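You operate a simulated robot arm through the tools that you are given. There is no shell and no other tool.

You are at the controls of a simulated robot arm. One attempt, no reset.

Task
Grease the hub in the sliding tray as the card says.
Fine: sliding tray back at load; hub shut in the parts box.

It is judged by the outcome, as a careful person would: the job done as asked, and still so three seconds after it is handed in. It fails if anything else is knocked over, pushed out of place, dropped, spilled or broken.

Robot
A 6-joint arm with a two-finger gripper, fixed in place. Base frame: the origin is at the foot of the arm, x ahead of it, y to its left, z up; the work surface is at about z = 780. Units: mm, rad, N and s.
Its first joint turns from -2.897 to 2.897 rad. Payload 2.45 kg.
The TCP is the grasp point between the finger pads, 20 mm short of the fingertips. In the tool frame z runs along the fingers and y along their closing line. The gripper opens to 140 mm. The gripper's body begins 168 mm behind the TCP.
Orientation is that of the tool frame in the base frame, as a unit quaternion [x, y, z, w]. With the fingers straight down and closing along the base's y, the tool's x points along the base's -x, its y along +y and its z along -z.

Tools
- The arm moves only by the tool arm_command. Its argument "plan" is a list that holds one entry, the list of rows, each a list of 7 numbers: the shift along the base's x, y, z in mm, then the turn, a rotation vector about the base's x, y, z in rad, then the closure, from 0 (fully open) to 1 (shut). In form: [[[dx, dy, dz, rx, ry, rz, hand], ...]]. A call has 1 to 20 rows; each row shifts and turns the commanded pose from where the row before left it. Each row takes 0.2 s and may step no farther than 50 mm and 0.15 rad from the row before; otherwise, or with a gripper value out of range, the whole call is refused. Where a pose cannot be reached the arm comes as near as it can. A force on the tool above 90 N (or 10 N above the force at the start of the call, whichever is more), or a blocked arm, ends the call early, and 0.2 s more pass. Each finger travels about 45 mm/s and halts on what it meets, pressing with about 29 N; the grip force reading is that of the motor and also rises with nothing between the fingers. The clock runs only during rows and for 0.2 s after the last one: add rows that do not move to give the fingers time. It gives the time, the measured TCP pose, the force on the tool (base axes), the opening and the grip force at its end, in the units of the frame above (readings bear some noise), with the torque about the TCP (base axes, N m) and any sound that the robot's microphone picked up.
- Cameras (640 x 400 px; columns grow to the right, rows downward): "scene" is fixed at [400.2, 500.2, 1362.8]; the picture's right is [-0.74, -0.67, 0.00], its down [-0.23, 0.25, -0.94] and it looks along [0.63, -0.70, -0.34] (base axes); focal length 321 px, centre (320, 200). "wrist" rides on the gripper at [78, 11, -209] in the tool frame; the picture's right is [-0.14, 0.99, 0.00], its down [-0.92, -0.13, -0.37] and it looks along [-0.36, -0.05, 0.93] (tool axes); focal length 280 px, centre (320, 200). There is no depth. A picture from a camera that has moved, and an enlarged one, comes with that camera's place and axes in the base frame and with its lens.
- camera(camera): a new picture of that camera. It takes no simulated time.
- enlarge(camera, box): a new picture of the part [left, top, right, bottom] of that camera's present view, enlarged. It takes no simulated time.
- job_done(): hands the job in; it is judged then, once.

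Places have to be worked out from the pictures, the camera data and where the tool is seen. Open the gripper and draw the arm clear of the work before you hand the job in, unless the task says otherwise.

The tools are called after "Emit:" as name(argument=value, ...) on one line, values as JSON. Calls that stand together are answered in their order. arm_command: Moves the arm, as the interface text tells. Its arguments: {"type":"object","properties":{"plan":{"type":"array","items":{"type":"array","items":{"type":"array","items":{"type":"number"}}}}},"required":["plan"]} The other tools are called the same way: camera (camera) takes a picture; enlarge (camera, box) takes an enlarged picture of a part of a camera's view; job_done () hands the job in.

At the start:

```text
clock: 0.0
position: [758.2, -295.2, 1182.9]
ee_rot: [-0.001, 1.0, 0.001, 0.0]
contact_force: [0.3, 0.0, -0.2]
ft_torque: [0.01, 0.02, -0.03]
grip_width: 140.1
finger_force: 0.1
```

scene: 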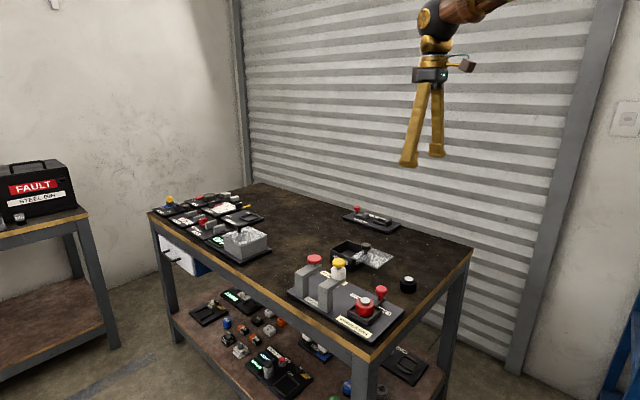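
wrist: 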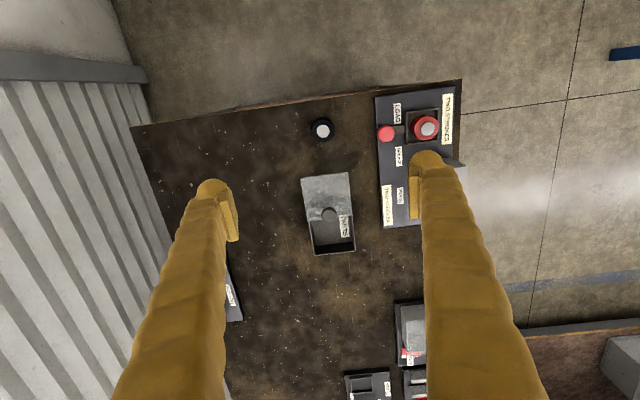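

I'll begin by looking closely at the scene to identify the devices and the card.

Emit:
enlarge(camera="scene", box=[270, 200, 480, 360])

Emit:
enlarge(camera="scene", box=[140, 180, 300, 280])

Emit:
enlarge(camera="wrist", box=[280, 70, 480, 270])

Emit:
enlarge(camera="scene", box=[180, 270, 460, 400])

```text
2.50 times, centred on (375, 280) of scene
camera zoom: at [400.2, 500.2, 1362.8], right [-0.74, -0.67, 0.0], down [-0.23, 0.25, -0.94], along [0.63, -0.7, -0.34], focal length 802 px, centre (182, 0)
```

zoom: 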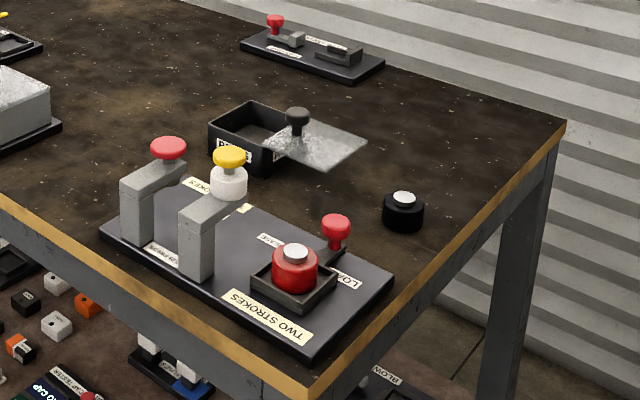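

```text
4.00 times, centred on (220, 230) of scene
camera zoom: at [400.2, 500.2, 1362.8], right [-0.74, -0.67, 0.0], down [-0.23, 0.25, -0.94], along [0.63, -0.7, -0.34], focal length 1284 px, centre (720, 80)
```

zoom: 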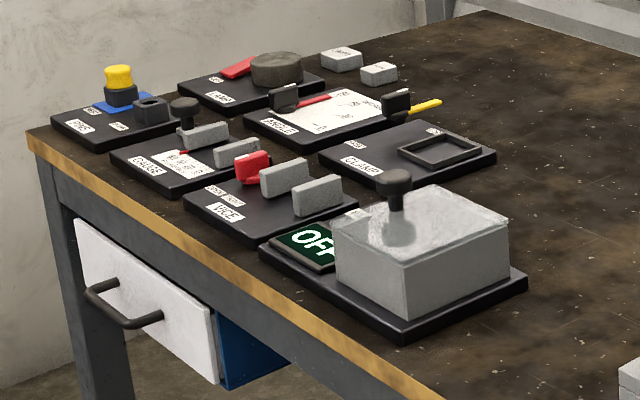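

```text
2.00 times, centred on (380, 170) of wrist
camera zoom: at [680.4, -284.3, 1390.9], right [0.14, 0.99, 0.0], down [0.92, -0.13, 0.37], along [0.36, -0.05, -0.93], focal length 561 px, centre (200, 260)
```

zoom: 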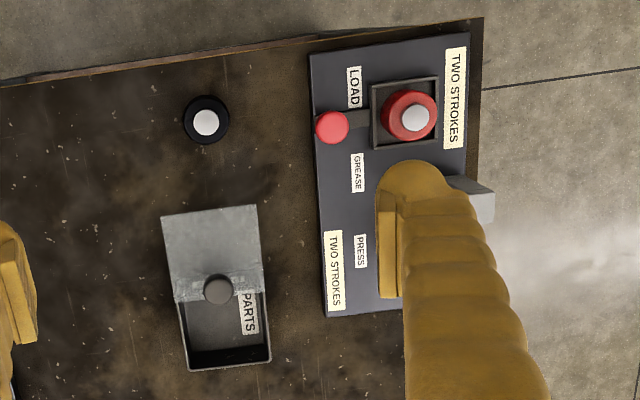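

```text
2.29 times, centred on (320, 335) of scene
camera zoom: at [400.2, 500.2, 1362.8], right [-0.74, -0.67, 0.0], down [-0.23, 0.25, -0.94], along [0.63, -0.7, -0.34], focal length 733 px, centre (320, -109)
```

zoom: 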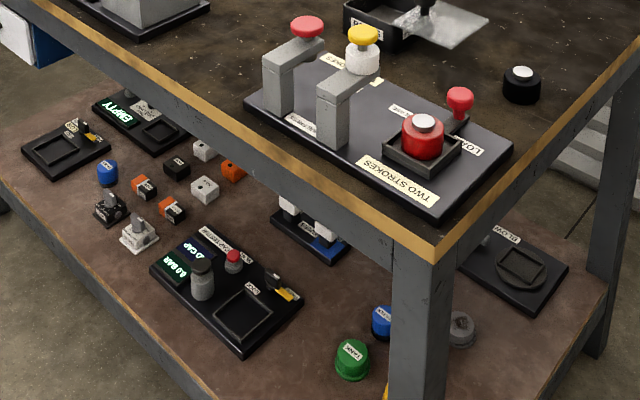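

The device with LOAD / GREASE / PRESS stations sits around (775..950, -90). I'll move the open hand sideways above it to read its cards with the wrist camera.

Emit:
arm_command(plan=[[[0, 40, -5, 0, 0, 0, 0], [0, 40, -5, 0, 0, 0, 0], [0, 40, -5, 0, 0, 0, 0], [0, 40, -5, 0, 0, 0, 0], [0, 30, -5, 0, 0, 0, 0], [0, 0, 0, 0, 0, 0, 0]]])

```text
clock: 1.4
position: [756.7, -106.2, 1160.4]
ee_rot: [0.0, 1.0, 0.0, 0.0]
contact_force: [0.4, -0.1, 0.5]
ft_torque: [-0.02, -0.03, 0.02]
grip_width: 140.3
finger_force: 0.1
```

The arm is over the device now; taking pictures.

Emit:
camera(camera="wrist")

Emit:
enlarge(camera="wrist", box=[220, 60, 420, 260])

Emit:
enlarge(camera="scene", box=[280, 240, 420, 350])

```text
taken
camera wrist: at [678.1, -95.3, 1368.7], right [0.14, 0.99, 0.0], down [0.92, -0.13, 0.37], along [0.37, -0.05, -0.93], focal length 280 px, centre (320, 200)
```

wrist: 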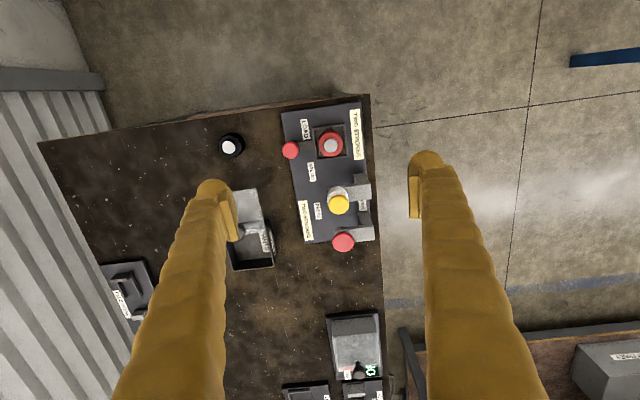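

```text
2.00 times, centred on (320, 160) of wrist
camera zoom: at [678.1, -95.3, 1368.7], right [0.14, 0.99, 0.0], down [0.92, -0.13, 0.37], along [0.37, -0.05, -0.93], focal length 561 px, centre (320, 280)
```

zoom: 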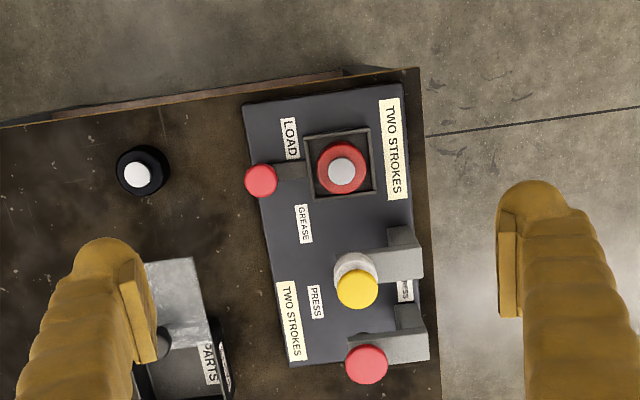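

```text
3.64 times, centred on (350, 295) of scene
camera zoom: at [400.2, 500.2, 1362.8], right [-0.74, -0.67, 0.0], down [-0.23, 0.25, -0.94], along [0.63, -0.7, -0.34], focal length 1167 px, centre (211, -146)
```

zoom: 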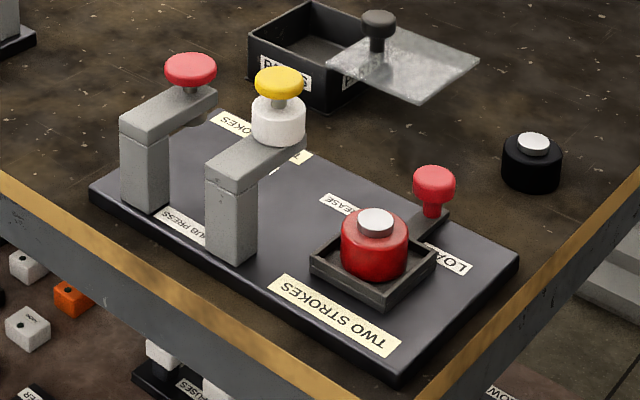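

The device is a "HUB PRESS" with two stations, and both cards say TWO STROKES. I estimate the slide knob at about (778,-168,833), hub (781,-91), grease plunger top (872,-92,907). I'll turn the tool 90° so the fingers close along x (clear of the tray's link bar) and move above the knob.

Emit:
arm_command(plan=[[[2, -5.5, -10, 0, 0, 0.1428, 0.5], [2, -5.5, -10, 0, 0, 0.1428, 0.5], [2, -5.5, -10, 0, 0, 0.1428, 0.5], [2, -5.5, -10, 0, 0, 0.1428, 0.5], [2, -5.5, -10, 0, 0, 0.1428, 0.5], [2, -5.5, -10, 0, 0, 0.1428, 0.5], [2, -5.5, -10, 0, 0, 0.1428, 0.5], [2, -5.5, -10, 0, 0, 0.1428, 0.5], [2, -5.5, -10, 0, 0, 0.1428, 0.5], [2, -5.5, -10, 0, 0, 0.1428, 0.5], [1, -6.8, -10, 0, 0, 0.1428, 0.5], [0, 0, -20, 0, 0, 0, 0.5], [0, 0, 0, 0, 0, 0, 0.5]]])

```text
clock: 4.2
position: [779.5, -169.6, 1027.9]
ee_rot: [0.707, -0.707, 0.0, 0.0]
contact_force: [0.0, 0.4, -0.9]
ft_torque: [-0.01, -0.01, 0.01]
grip_width: 69.9
finger_force: 0.0
```

The turn was reachable. I take new views from here.

Emit:
camera(camera="wrist")

Emit:
enlarge(camera="scene", box=[280, 200, 440, 350])

```text
taken
camera wrist: at [767.4, -245.9, 1235.7], right [-0.99, 0.14, 0.0], down [0.13, 0.92, 0.37], along [0.05, 0.37, -0.93], focal length 280 px, centre (320, 200)
```

wrist: 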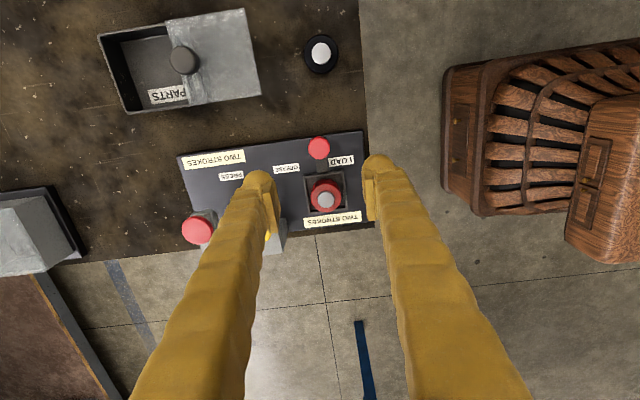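

```text
2.67 times, centred on (360, 275) of scene
camera zoom: at [400.2, 500.2, 1362.8], right [-0.74, -0.67, 0.0], down [-0.23, 0.25, -0.94], along [0.63, -0.7, -0.34], focal length 856 px, centre (213, 0)
```

zoom: 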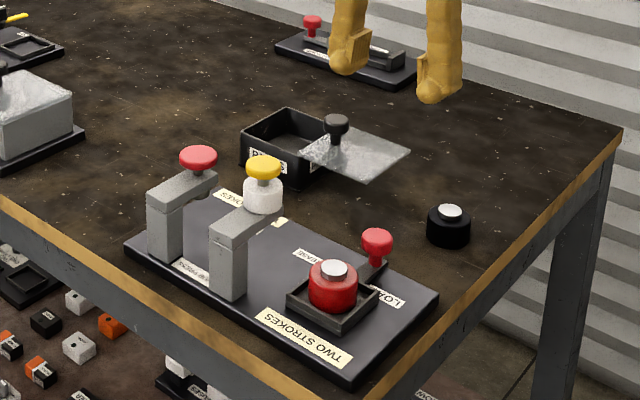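

The knob projects to about (779.5,-169) at z≈833, right below the hand. I descend with 70 mm opening so that the pads straddle the knob head.

Emit:
arm_command(plan=[[[0, 0, -45, 0, 0, 0, 0.5], [0, 0, -45, 0, 0, 0, 0.5], [0, 0, -40, 0, 0, 0, 0.5], [0, 0, -30, 0, 0, 0, 0.5], [0, 0, -20, 0, 0, 0, 0.5], [0, 0, -10, 0, 0, 0, 0.5], [0, 0, 0, 0, 0, 0, 0.5]]])

Emit:
camera(camera="wrist")

Emit:
enlarge(camera="scene", box=[300, 230, 440, 350])

```text
clock: 5.8
position: [780.9, -169.1, 835.6]
ee_rot: [0.707, -0.707, 0.0, 0.001]
contact_force: [0.2, 0.0, -0.3]
ft_torque: [0.0, -0.02, -0.01]
grip_width: 70.2
finger_force: 0.1
```

```text
taken
camera wrist: at [769.9, -246.0, 1044.0], right [-0.99, 0.14, 0.0], down [0.13, 0.92, 0.37], along [0.05, 0.37, -0.93], focal length 280 px, centre (320, 200)
```

wrist: 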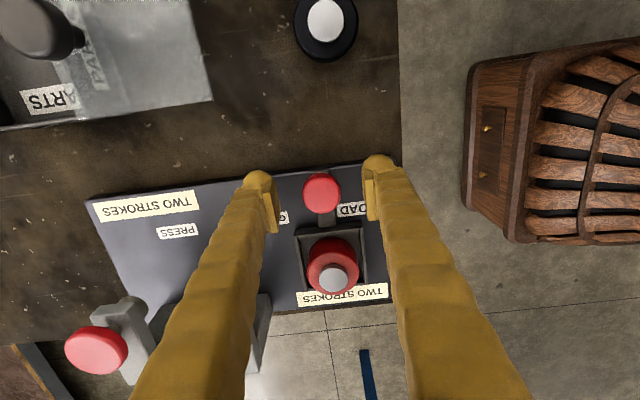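

```text
3.33 times, centred on (370, 290) of scene
camera zoom: at [400.2, 500.2, 1362.8], right [-0.74, -0.67, 0.0], down [-0.23, 0.25, -0.94], along [0.63, -0.7, -0.34], focal length 1070 px, centre (153, -100)
```

zoom: 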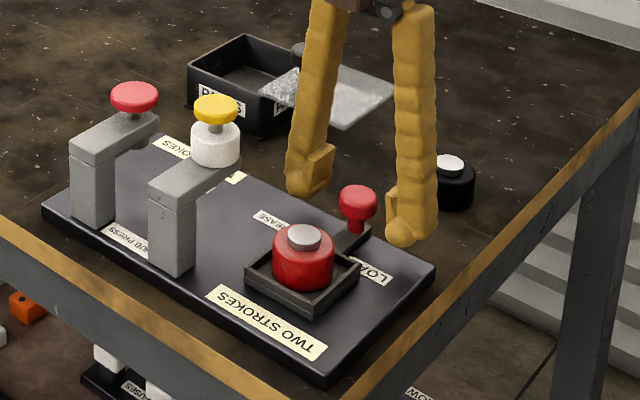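

The knob sits between the fingers. I go down another 10 mm and close on the knob head.

Emit:
arm_command(plan=[[[-1, 0, -6, 0, 0, 0, 0.5], [0, 0, -5, 0, 0, 0, 0.5], [0, 0, 0, 0, 0, 0, 0.7], [0, 0, 0, 0, 0, 0, 0.9], [0, 0, 0, 0, 0, 0, 0.9], [0, 0, 0, 0, 0, 0, 0.9]]])

Emit:
camera(camera="wrist")

```text
clock: 7.2
position: [779.7, -167.3, 826.3]
ee_rot: [-0.707, 0.707, 0.0, -0.001]
contact_force: [19.4, 0.1, -12.1]
ft_torque: [0.0, 0.11, -0.01]
grip_width: 28.7
finger_force: 35.3
```

```text
taken
camera wrist: at [768.4, -245.2, 1034.9], right [-0.99, 0.14, 0.0], down [0.13, 0.92, 0.37], along [0.05, 0.36, -0.93], focal length 280 px, centre (320, 200)
```

wrist: 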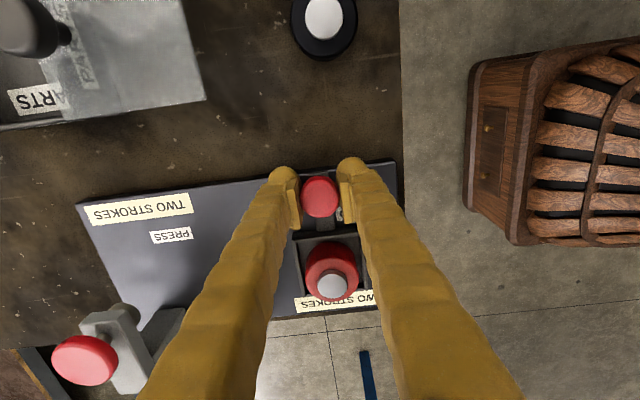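

The knob is gripped at 28.7 mm. Now I slide it gently toward GREASE (+x).

Emit:
arm_command(plan=[[[4, 0, 0, 0, 0, 0, 0.9], [8, 0, 0, 0, 0, 0, 0.9], [10, 0, 0, 0, 0, 0, 0.9], [10, 0, 0, 0, 0, 0, 0.9], [10, 0, 0, 0, 0, 0, 0.9], [10, 0, 0, 0, 0, 0, 0.9], [8, 0, 0, 0, 0, 0, 0.9], [0, 0, 0, 0, 0, 0, 0.9]]])

Emit:
camera(camera="wrist")

Emit:
enlarge(camera="scene", box=[280, 230, 420, 350])

```text
clock: 9.0
position: [839.7, -167.9, 825.8]
ee_rot: [-0.707, 0.707, 0.0, 0.001]
contact_force: [2.0, -18.6, 7.2]
ft_torque: [-0.04, 0.01, 0.14]
grip_width: 28.1
finger_force: 45.5
```

```text
taken
camera wrist: at [828.5, -245.2, 1034.6], right [-0.99, 0.14, 0.0], down [0.13, 0.92, 0.37], along [0.05, 0.36, -0.93], focal length 280 px, centre (320, 200)
```

wrist: 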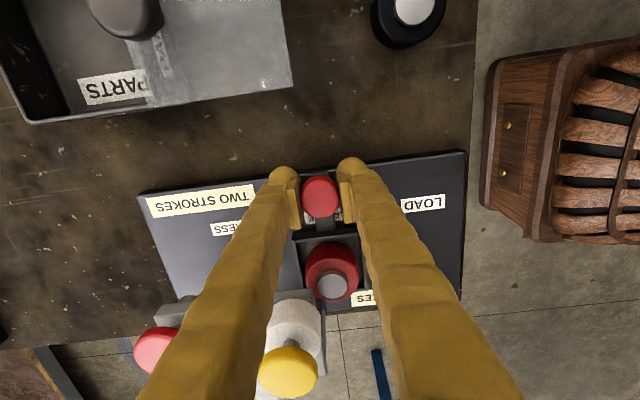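

```text
3.33 times, centred on (350, 290) of scene
camera zoom: at [400.2, 500.2, 1362.8], right [-0.74, -0.67, 0.0], down [-0.23, 0.25, -0.94], along [0.63, -0.7, -0.34], focal length 1070 px, centre (220, -100)
```

zoom: 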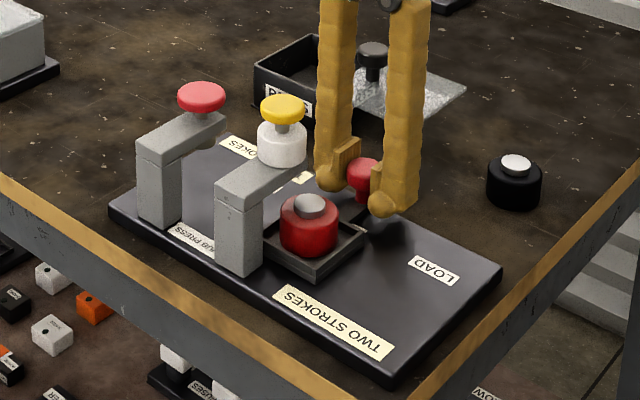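

Slid 60 mm smoothly. Station spacing from labels and heads is about 90 mm, so I continue ~30 mm toward x≈869.5 with smaller steps, easing y by 1 mm.

Emit:
arm_command(plan=[[[6, -0.5, 0, 0, 0, 0, 0.9], [6, -0.5, 0, 0, 0, 0, 0.9], [6, 0, 0, 0, 0, 0, 0.9], [5, 0, 0, 0, 0, 0, 0.9], [4, 0, 0, 0, 0, 0, 0.9], [2, 0, 0, 0, 0, 0, 0.9], [0, 0, 0, 0, 0, 0, 0.9], [0, 0, 0, 0, 0, 0, 0.9]]])

Emit:
camera(camera="wrist")

Emit:
enlarge(camera="scene", box=[280, 230, 420, 350])

```text
clock: 10.8
position: [867.4, -168.1, 825.9]
ee_rot: [0.707, -0.707, 0.0, 0.001]
contact_force: [2.6, -1.8, -4.8]
ft_torque: [-0.06, -0.06, -0.07]
grip_width: 28.2
finger_force: 44.9
```

```text
taken
camera wrist: at [856.5, -245.2, 1034.4], right [-0.99, 0.14, 0.0], down [0.13, 0.92, 0.37], along [0.05, 0.36, -0.93], focal length 280 px, centre (320, 200)
```

wrist: 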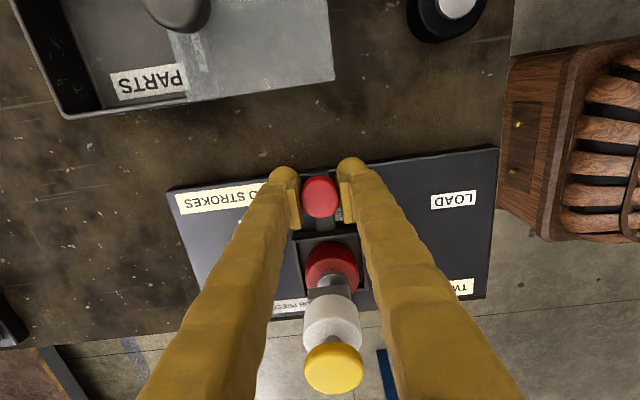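

```text
3.33 times, centred on (350, 290) of scene
camera zoom: at [400.2, 500.2, 1362.8], right [-0.74, -0.67, 0.0], down [-0.23, 0.25, -0.94], along [0.63, -0.7, -0.34], focal length 1070 px, centre (220, -100)
```

zoom: 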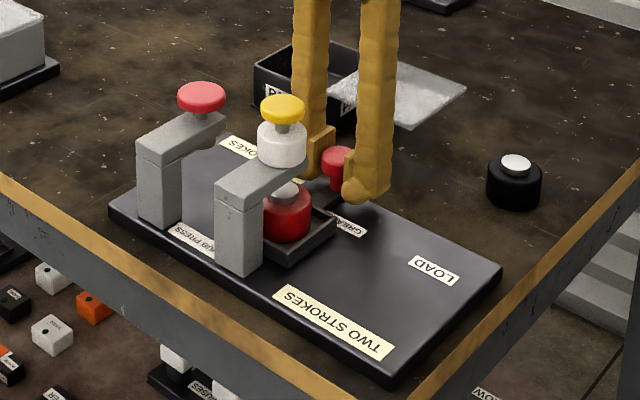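

Knob now at x≈867.4; the plunger axis computes to ≈870.5–872. I nudge another 2.5 mm and check the force for a detent or stop.

Emit:
arm_command(plan=[[[1, 0, 0, 0, 0, 0, 0.9], [1, 0, 0, 0, 0, 0, 0.9], [0.5, 0, 0, 0, 0, 0, 0.9], [0, 0, 0, 0, 0, 0, 0.9], [0, 0, 0, 0, 0, 0, 0.9]]])

Emit:
enlarge(camera="wrist", box=[240, 150, 420, 400])

Emit:
enlarge(camera="scene", box=[310, 250, 390, 310])

```text
clock: 12.0
position: [869.0, -168.8, 824.9]
ee_rot: [-0.707, 0.707, 0.001, -0.001]
contact_force: [-1.2, 6.6, -16.9]
ft_torque: [0.01, 0.05, 0.04]
grip_width: 28.4
finger_force: 45.0
```

```text
1.60 times, centred on (330, 275) of wrist
camera zoom: at [859.0, -245.3, 1034.3], right [-0.99, 0.14, 0.0], down [0.13, 0.92, 0.37], along [0.05, 0.37, -0.93], focal length 449 px, centre (304, 80)
```

zoom: 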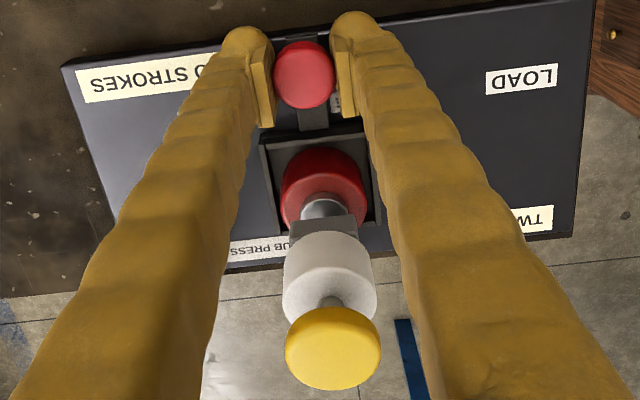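

```text
6.67 times, centred on (350, 280) of scene
camera zoom: at [400.2, 500.2, 1362.8], right [-0.74, -0.67, 0.0], down [-0.23, 0.25, -0.94], along [0.63, -0.7, -0.34], focal length 2139 px, centre (120, -333)
```

zoom: 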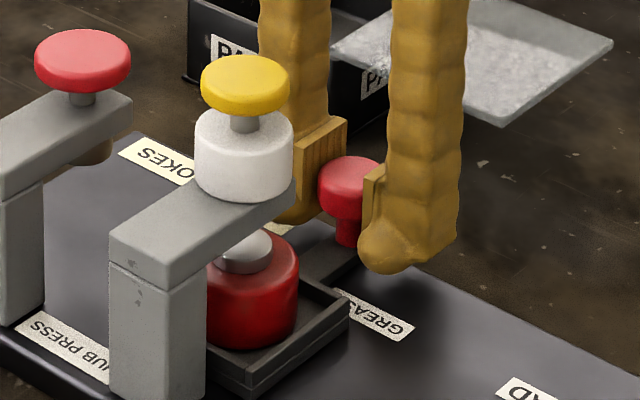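

The hub (x≈869.5) is now under the grease head (x≈871). I release the knob and rise straight up, then check that the tray stayed.

Emit:
arm_command(plan=[[[0, 0, 0, 0, 0, 0, 0.7], [0, 0, 0, 0, 0, 0, 0.55], [0, 0, 0, 0, 0, 0, 0.55], [0, 0, 0, 0, 0, 0, 0.55], [0, 0, 20, 0, 0, 0, 0.55], [0, 0, 40, 0, 0, 0, 0.55], [0, 0, 40, 0, 0, 0, 0.55], [0, 0, 40, 0, 0, 0, 0.55], [0, 0, 40, 0, 0, 0, 0.55], [0, 0, 0, 0, 0, 0, 0.55]]])

Emit:
camera(camera="wrist")

Emit:
enlarge(camera="scene", box=[290, 240, 410, 330])

```text
clock: 14.2
position: [872.4, -169.3, 1003.7]
ee_rot: [0.707, -0.707, 0.001, 0.0]
contact_force: [0.4, -0.2, -0.1]
ft_torque: [-0.01, 0.01, 0.0]
grip_width: 63.0
finger_force: 0.0
```

```text
taken
camera wrist: at [861.7, -246.2, 1212.8], right [-0.99, 0.14, 0.0], down [0.13, 0.92, 0.37], along [0.05, 0.37, -0.93], focal length 280 px, centre (320, 200)
```

wrist: 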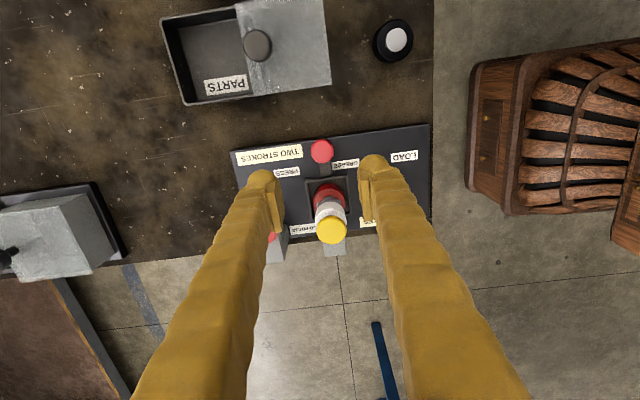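

```text
4.44 times, centred on (350, 285) of scene
camera zoom: at [400.2, 500.2, 1362.8], right [-0.74, -0.67, 0.0], down [-0.23, 0.25, -0.94], along [0.63, -0.7, -0.34], focal length 1426 px, centre (187, -178)
```

zoom: 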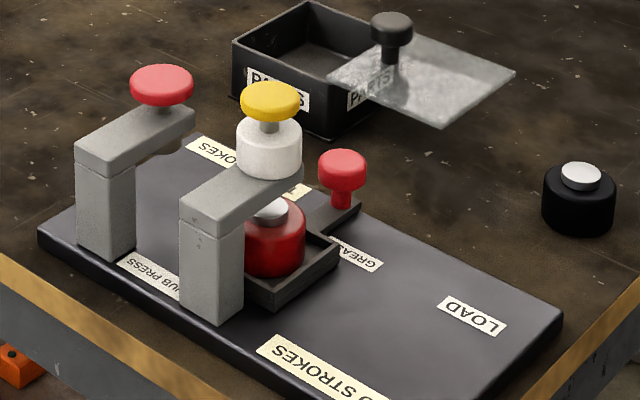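

The tray stayed at GREASE (knob at ≈870, same label offset as at LOAD). Now I close the fingers and position the tip over the yellow plunger at about (871,-89), tips a little above its top (z≈907).

Emit:
arm_command(plan=[[[-1, 20, 0, 0, 0, 0, 0.8], [0, 20, 0, 0, 0, 0, 1], [0, 20, 0, 0, 0, 0, 1], [0, 20, 0, 0, 0, 0, 1], [0, 0, -20, 0, 0, 0, 1], [0, 0, -20, 0, 0, 0, 1], [0, 0, -15, 0, 0, 0, 1], [0, 0, 0, 0, 0, 0, 1]]])

Emit:
camera(camera="wrist")

Emit:
enlarge(camera="scene", box=[290, 220, 410, 310])

```text
clock: 16.0
position: [868.5, -88.9, 953.1]
ee_rot: [-0.707, 0.707, 0.0, 0.001]
contact_force: [0.8, -0.4, -0.4]
ft_torque: [-0.01, 0.01, 0.0]
grip_width: 0.0
finger_force: 28.6
```

```text
taken
camera wrist: at [857.9, -166.1, 1160.6], right [-0.99, 0.14, 0.0], down [0.13, 0.92, 0.37], along [0.05, 0.36, -0.93], focal length 280 px, centre (320, 200)
```

wrist: 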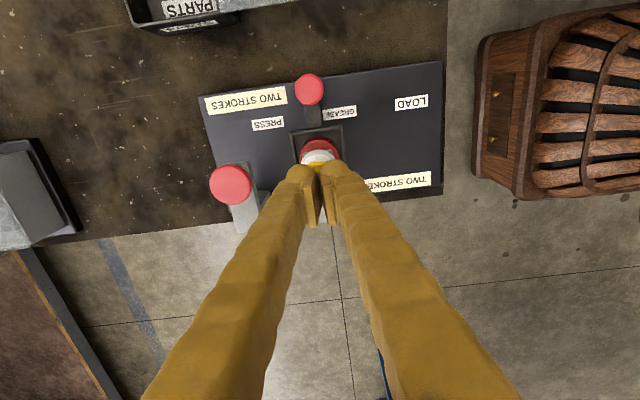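

```text
4.44 times, centred on (350, 265) of scene
camera zoom: at [400.2, 500.2, 1362.8], right [-0.74, -0.67, 0.0], down [-0.23, 0.25, -0.94], along [0.63, -0.7, -0.34], focal length 1426 px, centre (187, -89)
```

zoom: 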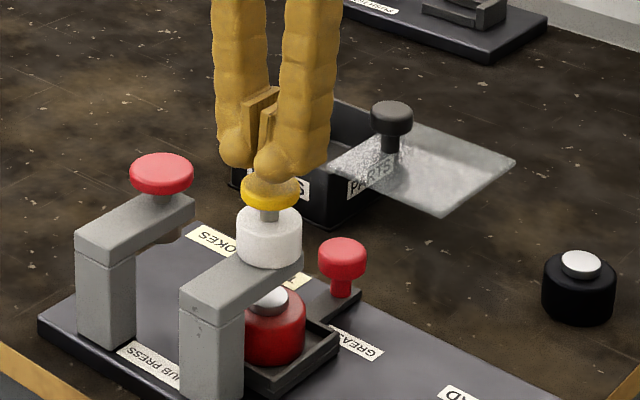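

The tip is near the plunger; I zoom in on both views to refine the alignment before pressing.

Emit:
enlarge(camera="wrist", box=[280, 120, 360, 200])

Emit:
enlarge(camera="scene", box=[320, 230, 370, 280])

```text
5.00 times, centred on (320, 160) of wrist
camera zoom: at [857.9, -166.1, 1160.6], right [-0.99, 0.14, 0.0], down [0.13, 0.92, 0.37], along [0.05, 0.36, -0.93], focal length 1402 px, centre (320, 400)
```

zoom: 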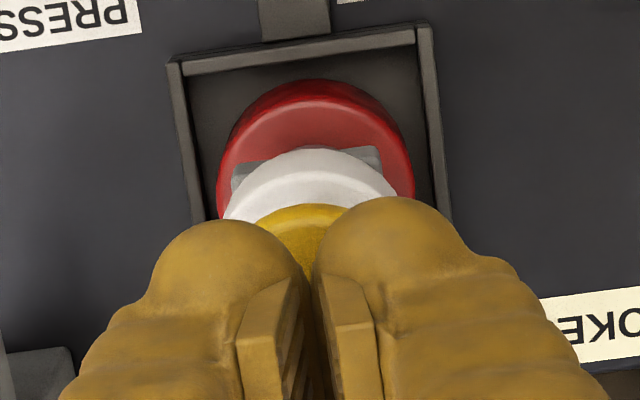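

```text
8.00 times, centred on (345, 255) of scene
camera zoom: at [400.2, 500.2, 1362.8], right [-0.74, -0.67, 0.0], down [-0.23, 0.25, -0.94], along [0.63, -0.7, -0.34], focal length 2567 px, centre (120, -240)
```

zoom: 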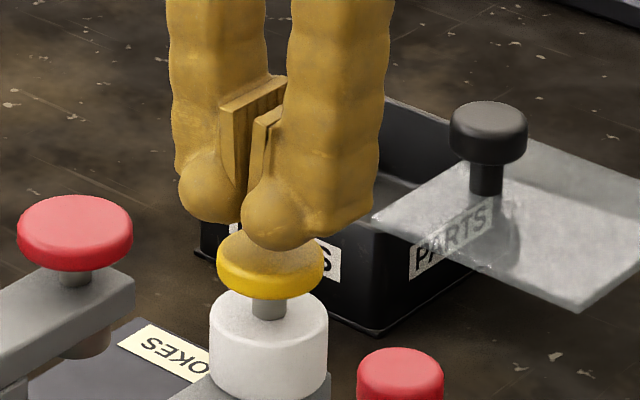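

Using wrist views only, the plunger is at about (869,-89) with top z≈907–914, and the closed fingertips are centred above it. I descend slowly to find contact.

Emit:
arm_command(plan=[[[0, 0, -4, 0, 0, 0, 1], [0, 0, -4, 0, 0, 0, 1], [0, 0, -2, 0, 0, 0, 1], [0, 0, -2, 0, 0, 0, 1], [0, 0, -2, 0, 0, 0, 1], [0, 0, -2, 0, 0, 0, 1]]])

Emit:
enlarge(camera="scene", box=[320, 230, 370, 280])

```text
clock: 17.4
position: [868.9, -89.2, 934.0]
ee_rot: [0.708, -0.706, 0.0, 0.0]
contact_force: [0.3, 1.0, 2.6]
ft_torque: [0.02, -0.03, -0.01]
grip_width: 6.1
finger_force: 29.4
```

```text
8.00 times, centred on (345, 255) of scene
camera zoom: at [400.2, 500.2, 1362.8], right [-0.74, -0.67, 0.0], down [-0.23, 0.25, -0.94], along [0.63, -0.7, -0.34], focal length 2567 px, centre (120, -240)
```

zoom: 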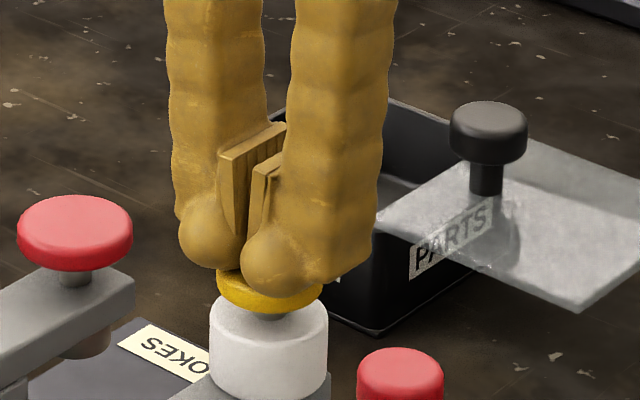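

Contact: the plunger has moved down several mm with a light force. I continue pressing slowly to the end of the stroke, watching force and sound.

Emit:
arm_command(plan=[[[0, 0, -2, 0, 0, 0, 1], [0, 0, -2, 0, 0, 0, 1], [0, 0, -1, 0, 0, 0, 1], [0, 0, -1, 0, 0, 0, 1]]])

Emit:
enlarge(camera="scene", box=[320, 230, 370, 280])

```text
clock: 18.4
position: [869.7, -90.5, 929.8]
ee_rot: [-0.707, 0.707, 0.0, 0.0]
contact_force: [0.8, 1.7, 2.9]
ft_torque: [0.04, 0.05, 0.03]
grip_width: 6.0
finger_force: 29.4
```

```text
8.00 times, centred on (345, 255) of scene
camera zoom: at [400.2, 500.2, 1362.8], right [-0.74, -0.67, 0.0], down [-0.23, 0.25, -0.94], along [0.63, -0.7, -0.34], focal length 2567 px, centre (120, -240)
```

zoom: 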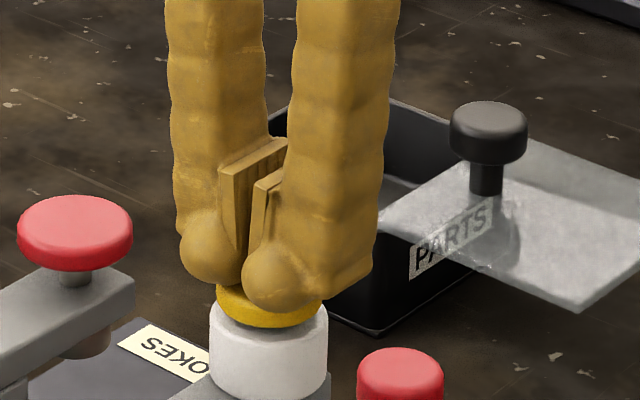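

The spring is soft and a small gap remains under the yellow cap. I keep going 1 mm per row.

Emit:
arm_command(plan=[[[0, 0, -1, 0, 0, 0, 1], [0, 0, -1, 0, 0, 0, 1], [0, 0, -1, 0, 0, 0, 1], [0, 0, -1, 0, 0, 0, 1], [0, 0, 0, 0, 0, 0, 1]]])

Emit:
enlarge(camera="scene", box=[320, 230, 370, 280])

```text
clock: 19.6
position: [870.2, -89.7, 925.8]
ee_rot: [0.707, -0.707, 0.0, 0.0]
contact_force: [-13.7, -4.8, 30.3]
ft_torque: [-0.08, 0.28, 0.0]
grip_width: 6.2
finger_force: 29.5
```

```text
8.00 times, centred on (345, 255) of scene
camera zoom: at [400.2, 500.2, 1362.8], right [-0.74, -0.67, 0.0], down [-0.23, 0.25, -0.94], along [0.63, -0.7, -0.34], focal length 2567 px, centre (120, -240)
```

zoom: 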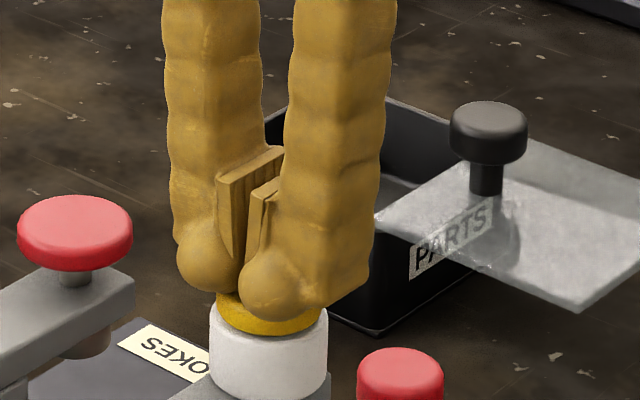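

Force jumped to 30 N: the plunger has bottomed – first stroke done. I lift fully off so it can return, then look.

Emit:
arm_command(plan=[[[0, 0, 4, 0, 0, 0, 1], [0, 0, 6, 0, 0, 0, 1], [0, 0, 10, 0, 0, 0, 1], [0, 0, 10, 0, 0, 0, 1], [0, 0, 0, 0, 0, 0, 1], [0, 0, 0, 0, 0, 0, 1]]])

Emit:
enlarge(camera="scene", box=[320, 230, 370, 280])

Emit:
enlarge(camera="scene", box=[290, 240, 410, 330])

Emit:
enlarge(camera="wrist", box=[280, 120, 360, 200])

```text
clock: 21.0
position: [869.7, -87.7, 955.3]
ee_rot: [-0.707, 0.707, 0.0, 0.0]
contact_force: [0.0, 0.7, 1.2]
ft_torque: [-0.04, 0.0, -0.03]
grip_width: 0.3
finger_force: 29.5
```

```text
8.00 times, centred on (345, 255) of scene
camera zoom: at [400.2, 500.2, 1362.8], right [-0.74, -0.67, 0.0], down [-0.23, 0.25, -0.94], along [0.63, -0.7, -0.34], focal length 2567 px, centre (120, -240)
```

zoom: 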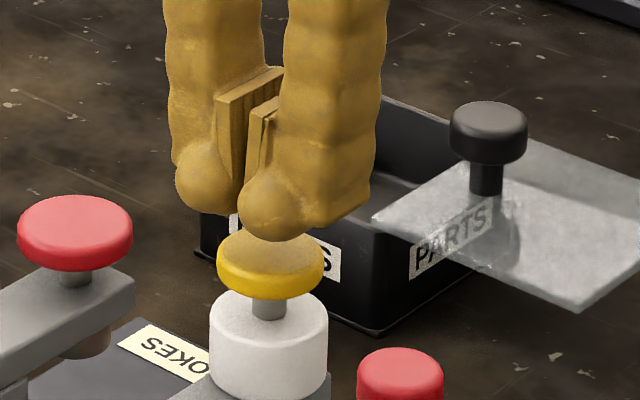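

```text
4.44 times, centred on (350, 285) of scene
camera zoom: at [400.2, 500.2, 1362.8], right [-0.74, -0.67, 0.0], down [-0.23, 0.25, -0.94], along [0.63, -0.7, -0.34], focal length 1426 px, centre (187, -178)
```

zoom: 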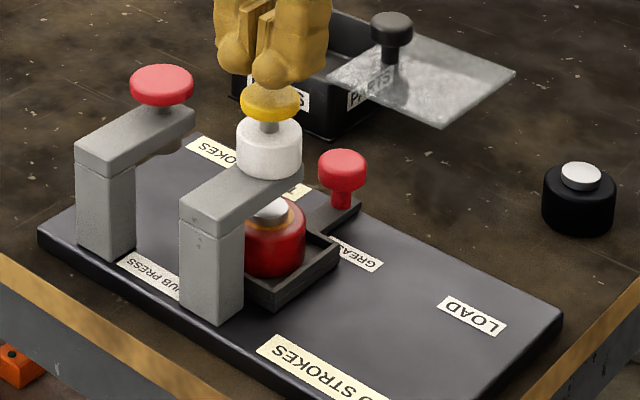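

```text
5.00 times, centred on (320, 160) of wrist
camera zoom: at [858.8, -165.4, 1163.9], right [-0.99, 0.14, 0.0], down [0.13, 0.92, 0.37], along [0.05, 0.37, -0.93], focal length 1402 px, centre (320, 400)
```

zoom: 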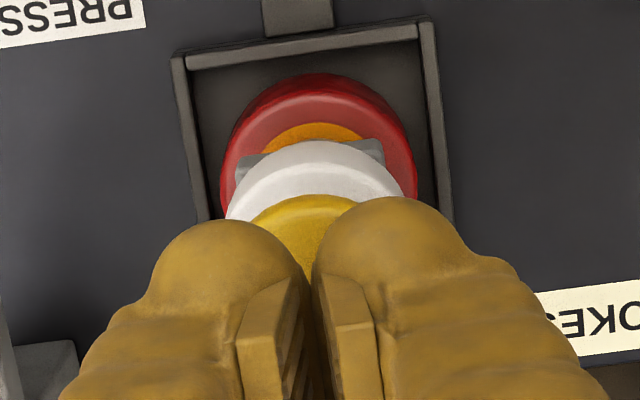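

A ring of orange grease appeared on the hub: stroke one counted, and the plunger is back up. Now the second stroke along the same path.

Emit:
arm_command(plan=[[[0, 0, -6, 0, 0, 0, 1], [0, 0, -6, 0, 0, 0, 1], [0, 0, -4, 0, 0, 0, 1], [0, 0, -4, 0, 0, 0, 1], [0, 0, -3, 0, 0, 0, 1], [0, 0, -3, 0, 0, 0, 1], [0, 0, -2, 0, 0, 0, 1], [0, 0, -1, 0, 0, 0, 1], [0, 0, -1, 0, 0, 0, 1], [0, 0, 0, 0, 0, 0, 1]]])

Emit:
enlarge(camera="scene", box=[320, 230, 370, 280])

Emit:
enlarge(camera="wrist", box=[280, 120, 360, 200])

```text
clock: 23.2
position: [870.5, -89.0, 926.1]
ee_rot: [-0.707, 0.707, 0.0, 0.0]
contact_force: [-9.8, -10.7, 27.2]
ft_torque: [-0.18, 0.19, -0.01]
grip_width: 5.8
finger_force: 29.3
```

```text
8.00 times, centred on (345, 255) of scene
camera zoom: at [400.2, 500.2, 1362.8], right [-0.74, -0.67, 0.0], down [-0.23, 0.25, -0.94], along [0.63, -0.7, -0.34], focal length 2567 px, centre (120, -240)
```

zoom: 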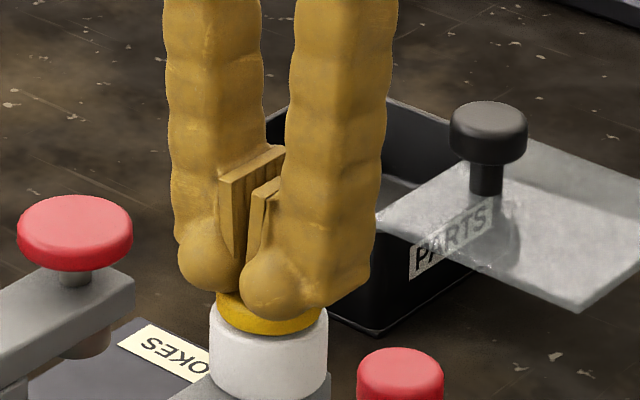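

```text
5.00 times, centred on (320, 160) of wrist
camera zoom: at [858.1, -166.4, 1134.3], right [-0.99, 0.14, 0.0], down [0.13, 0.92, 0.37], along [0.05, 0.36, -0.93], focal length 1402 px, centre (320, 400)
```

zoom: 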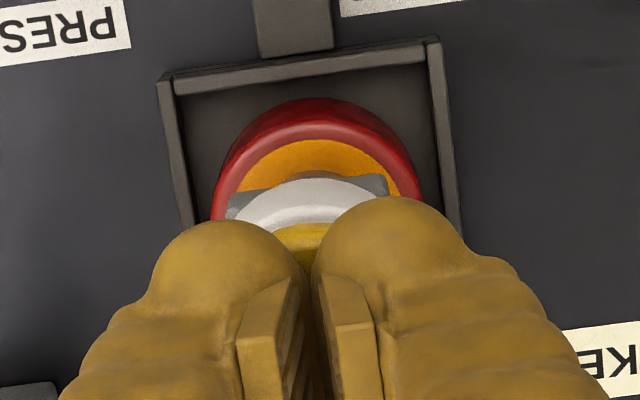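

The grease ring grew larger — second stroke registered at the same bottom position. I lift straight off clear of the plunger and move back toward the slide knob.

Emit:
arm_command(plan=[[[0, 0, 6, 0, 0, 0, 1], [0, 0, 10, 0, 0, 0, 1], [0, 0, 14, 0, 0, 0, 1], [0, 0, 25, 0, 0, 0, 1], [0, 0, 25, 0, 0, 0, 1], [0, -20, 0, 0, 0, 0, 0.8], [0, -20, 0, 0, 0, 0, 0.55], [0, -20, 0, 0, 0, 0, 0.55], [0, -20, 0, 0, 0, 0, 0.55], [0, 0, 0, 0, 0, 0, 0.55]]])

Emit:
camera(camera="wrist")

Emit:
enlarge(camera="scene", box=[290, 240, 410, 330])

```text
clock: 25.4
position: [869.2, -169.5, 1004.6]
ee_rot: [0.707, -0.707, -0.001, 0.0]
contact_force: [-1.1, 0.8, 0.4]
ft_torque: [-0.02, 0.0, -0.01]
grip_width: 63.1
finger_force: 0.1
```

```text
taken
camera wrist: at [857.7, -246.0, 1213.3], right [-0.99, 0.14, 0.0], down [0.13, 0.92, 0.37], along [0.05, 0.37, -0.93], focal length 280 px, centre (320, 200)
```

wrist: 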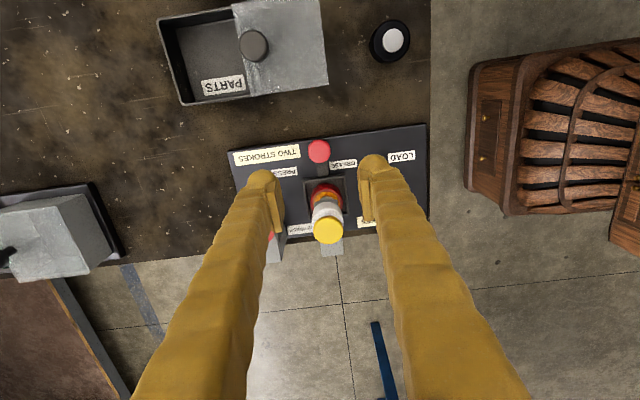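

```text
4.44 times, centred on (350, 285) of scene
camera zoom: at [400.2, 500.2, 1362.8], right [-0.74, -0.67, 0.0], down [-0.23, 0.25, -0.94], along [0.63, -0.7, -0.34], focal length 1426 px, centre (187, -178)
```

zoom: 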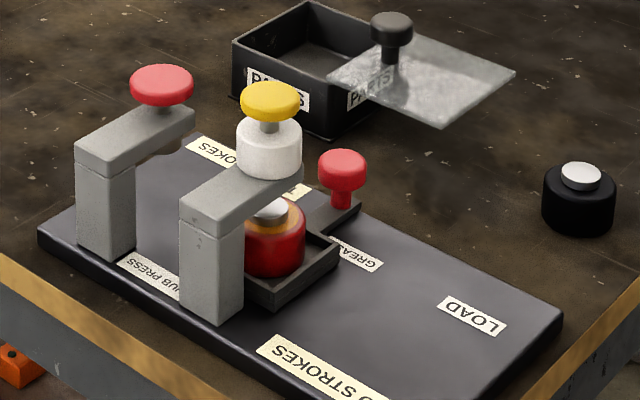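

Plunger fully returned, tray still at GREASE. I descend on the slide knob again and grip it.

Emit:
arm_command(plan=[[[0.5, 0, -45, 0, 0, 0, 0.55], [0, 0, -45, 0, 0, 0, 0.55], [0, 0, -40, 0, 0, 0, 0.55], [0, 0, -28, 0, 0, 0, 0.55], [0, 0, -15, 0, 0, 0, 0.55], [0, 0, -5, 0, 0, 0, 0.55], [0, 0, 0, 0, 0, 0, 0.7], [0, 0, 0, 0, 0, 0, 0.9], [0, 0, 0, 0, 0, 0, 0.9], [0, 0, 0, 0, 0, 0, 0.9]]])

Emit:
camera(camera="wrist")

```text
clock: 27.6
position: [868.5, -169.2, 826.7]
ee_rot: [0.707, -0.707, -0.001, 0.0]
contact_force: [3.0, -1.1, -11.3]
ft_torque: [-0.02, -0.01, 0.02]
grip_width: 28.4
finger_force: 40.4
```

```text
taken
camera wrist: at [858.2, -246.4, 1035.0], right [-0.99, 0.14, 0.0], down [0.13, 0.92, 0.37], along [0.05, 0.37, -0.93], focal length 280 px, centre (320, 200)
```

wrist: 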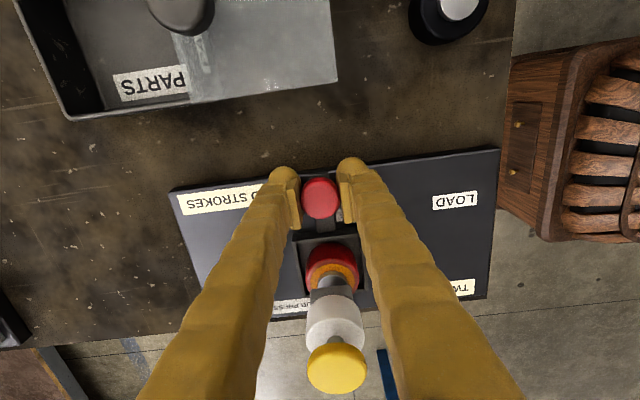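

Gripped again. I slide the tray back toward LOAD (−x), slowing near the end.

Emit:
arm_command(plan=[[[-4, 0, 0, 0, 0, 0, 0.9], [-8, 0, 0, 0, 0, 0, 0.9], [-10, 0, 0, 0, 0, 0, 0.9], [-10, 0, 0, 0, 0, 0, 0.9], [-10, 0, 0, 0, 0, 0, 0.9], [-10, 0, 0, 0, 0, 0, 0.9], [-10, 0, 0, 0, 0, 0, 0.9], [-9, 0, 0, 0, 0, 0, 0.9], [-7, 0, 0, 0, 0, 0, 0.9], [-5, 0, 0, 0, 0, 0, 0.9], [-3, 0, 0, 0, 0, 0, 0.9], [-2, 0, 0, 0, 0, 0, 0.9], [0, 0, 0, 0, 0, 0, 0.9], [0, 0, 0, 0, 0, 0, 0.9]]])

Emit:
camera(camera="wrist")

Emit:
enlarge(camera="scene", box=[290, 240, 410, 330])

```text
clock: 30.6
position: [782.0, -169.3, 825.6]
ee_rot: [-0.707, 0.707, 0.001, -0.001]
contact_force: [-1.9, -30.3, -52.5]
ft_torque: [-0.14, -0.04, -0.02]
grip_width: 28.0
finger_force: 44.6
```

```text
taken
camera wrist: at [770.8, -246.3, 1034.9], right [-0.99, 0.14, 0.0], down [0.13, 0.92, 0.37], along [0.05, 0.37, -0.93], focal length 280 px, centre (320, 200)
```

wrist: 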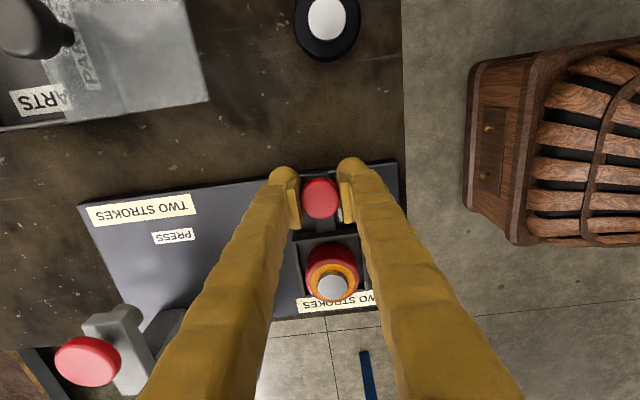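

```text
4.44 times, centred on (350, 285) of scene
camera zoom: at [400.2, 500.2, 1362.8], right [-0.74, -0.67, 0.0], down [-0.23, 0.25, -0.94], along [0.63, -0.7, -0.34], focal length 1426 px, centre (187, -178)
```

zoom: 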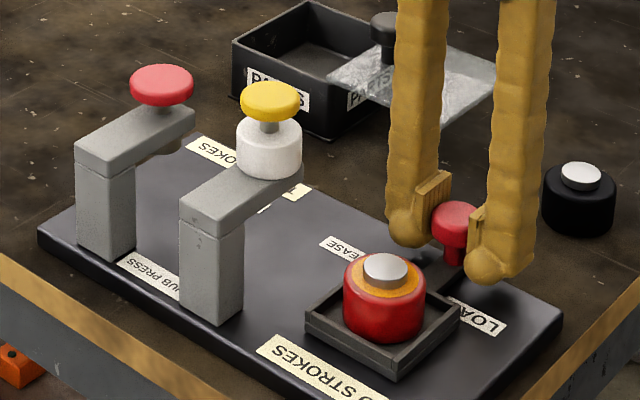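

The tray is nearly home (x≈782 versus 779.5 originally), but the tool is pulling up on the knob with ~50 N. I ease z and y slightly and do the last 2.5 mm.

Emit:
arm_command(plan=[[[0, -0.7, -1, 0, 0, 0, 0.9], [-1, -0.3, -0.5, 0, 0, 0, 0.9], [-1, 0, 0, 0, 0, 0, 0.9], [-0.5, 0, 0, 0, 0, 0, 0.9], [0, 0, 0, 0, 0, 0, 0.9]]])

```text
clock: 31.8
position: [779.6, -168.8, 826.9]
ee_rot: [-0.707, 0.707, -0.001, 0.0]
contact_force: [8.1, 33.0, -11.6]
ft_torque: [0.07, 0.01, 0.1]
grip_width: 28.1
finger_force: 45.2
```

x = 779.6, matching the original. I relax y by 0.5 mm, open, rise, and verify the tray position.

Emit:
arm_command(plan=[[[0, 0.5, 0, 0, 0, 0, 0.9], [0, 0, 0, 0, 0, 0, 0.75], [0, 0, 0, 0, 0, 0, 0.55], [0, 0, 0, 0, 0, 0, 0.55], [0, 0, 0, 0, 0, 0, 0.55], [0, 0, 20, 0, 0, 0, 0.55], [0, 0, 40, 0, 0, 0, 0.55], [0, 0, 45, 0, 0, 0, 0.55], [0, 0, 45, 0, 0, 0, 0.55], [0, 0, 45, 0, 0, 0, 0.55], [0, 0, 0, 0, 0, 0, 0.55]]])

Emit:
camera(camera="wrist")

Emit:
enlarge(camera="scene", box=[300, 230, 440, 350])

```text
clock: 34.2
position: [784.2, -171.2, 1019.8]
ee_rot: [0.707, -0.707, 0.001, 0.0]
contact_force: [-1.1, 0.2, 0.2]
ft_torque: [0.0, 0.02, -0.02]
grip_width: 63.0
finger_force: 0.1
```

```text
taken
camera wrist: at [772.5, -248.1, 1228.5], right [-0.99, 0.14, 0.0], down [0.13, 0.92, 0.37], along [0.05, 0.37, -0.93], focal length 280 px, centre (320, 200)
```

wrist: 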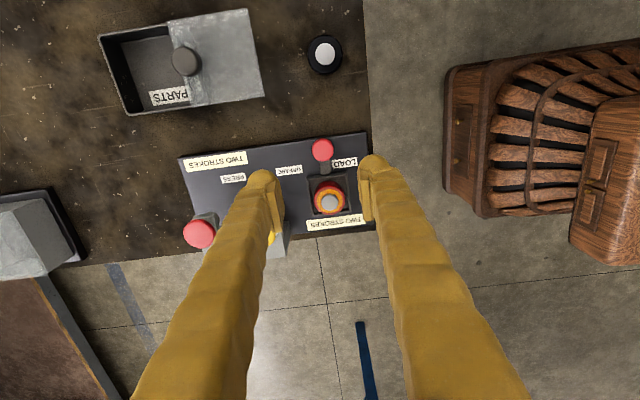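

```text
3.33 times, centred on (370, 290) of scene
camera zoom: at [400.2, 500.2, 1362.8], right [-0.74, -0.67, 0.0], down [-0.23, 0.25, -0.94], along [0.63, -0.7, -0.34], focal length 1070 px, centre (153, -100)
```

zoom: 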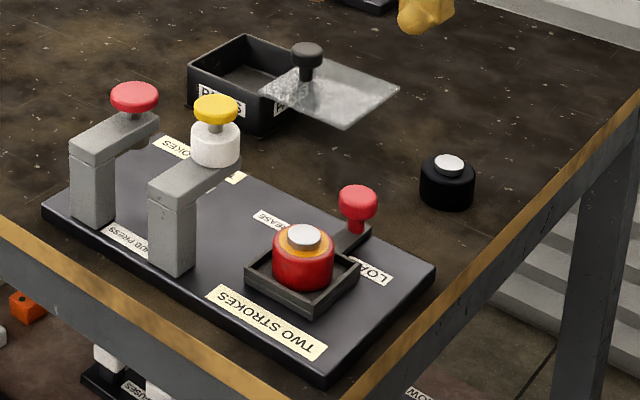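

The tray sits exactly at its original LOAD position and the hub carries grease. The parts box is far out (≈x 941–1041, y −350…−253), so before picking I turn the tool back and test the reach above the box at a safe height.

Emit:
arm_command(plan=[[[5, -5, 3, 0, 0, -0.1428, 0.3], [5, -5, 3, 0, 0, -0.1428, 0.3], [5, -5, 3, 0, 0, -0.1428, 0.3], [5, -5, 3, 0, 0, -0.1428, 0.3], [5, -5, 3, 0, 0, -0.1428, 0.3], [5, -5, 3, 0, 0, -0.1428, 0.3], [5, -5, 3, 0, 0, -0.1428, 0.3], [5, -5, 3, 0, 0, -0.1428, 0.3], [5, -5, 3, 0, 0, -0.1428, 0.3], [5, -5, 3, 0, 0, -0.1428, 0.3], [5, -5, 0, 0, 0, -0.1428, 0.3], [0, 0, 0, 0, 0, 0, 0.3]]])

Emit:
camera(camera="wrist")

```text
clock: 36.8
position: [833.0, -226.3, 1051.7]
ee_rot: [0.001, 1.0, -0.001, -0.001]
contact_force: [-0.2, -0.2, -0.4]
ft_torque: [0.0, -0.01, -0.03]
grip_width: 97.9
finger_force: 0.0
```

```text
taken
camera wrist: at [755.2, -213.3, 1260.4], right [0.14, 0.99, 0.0], down [0.92, -0.13, 0.37], along [0.36, -0.05, -0.93], focal length 280 px, centre (320, 200)
```

wrist: 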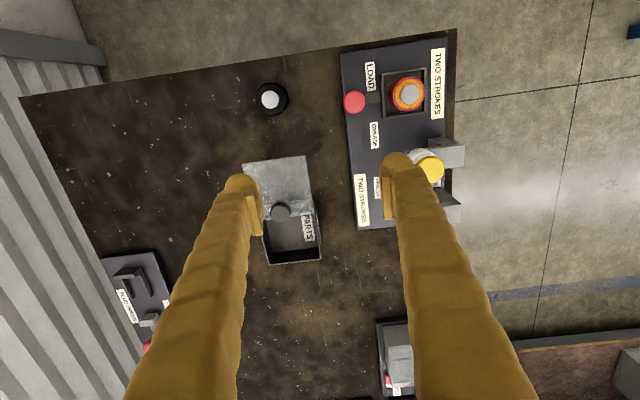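

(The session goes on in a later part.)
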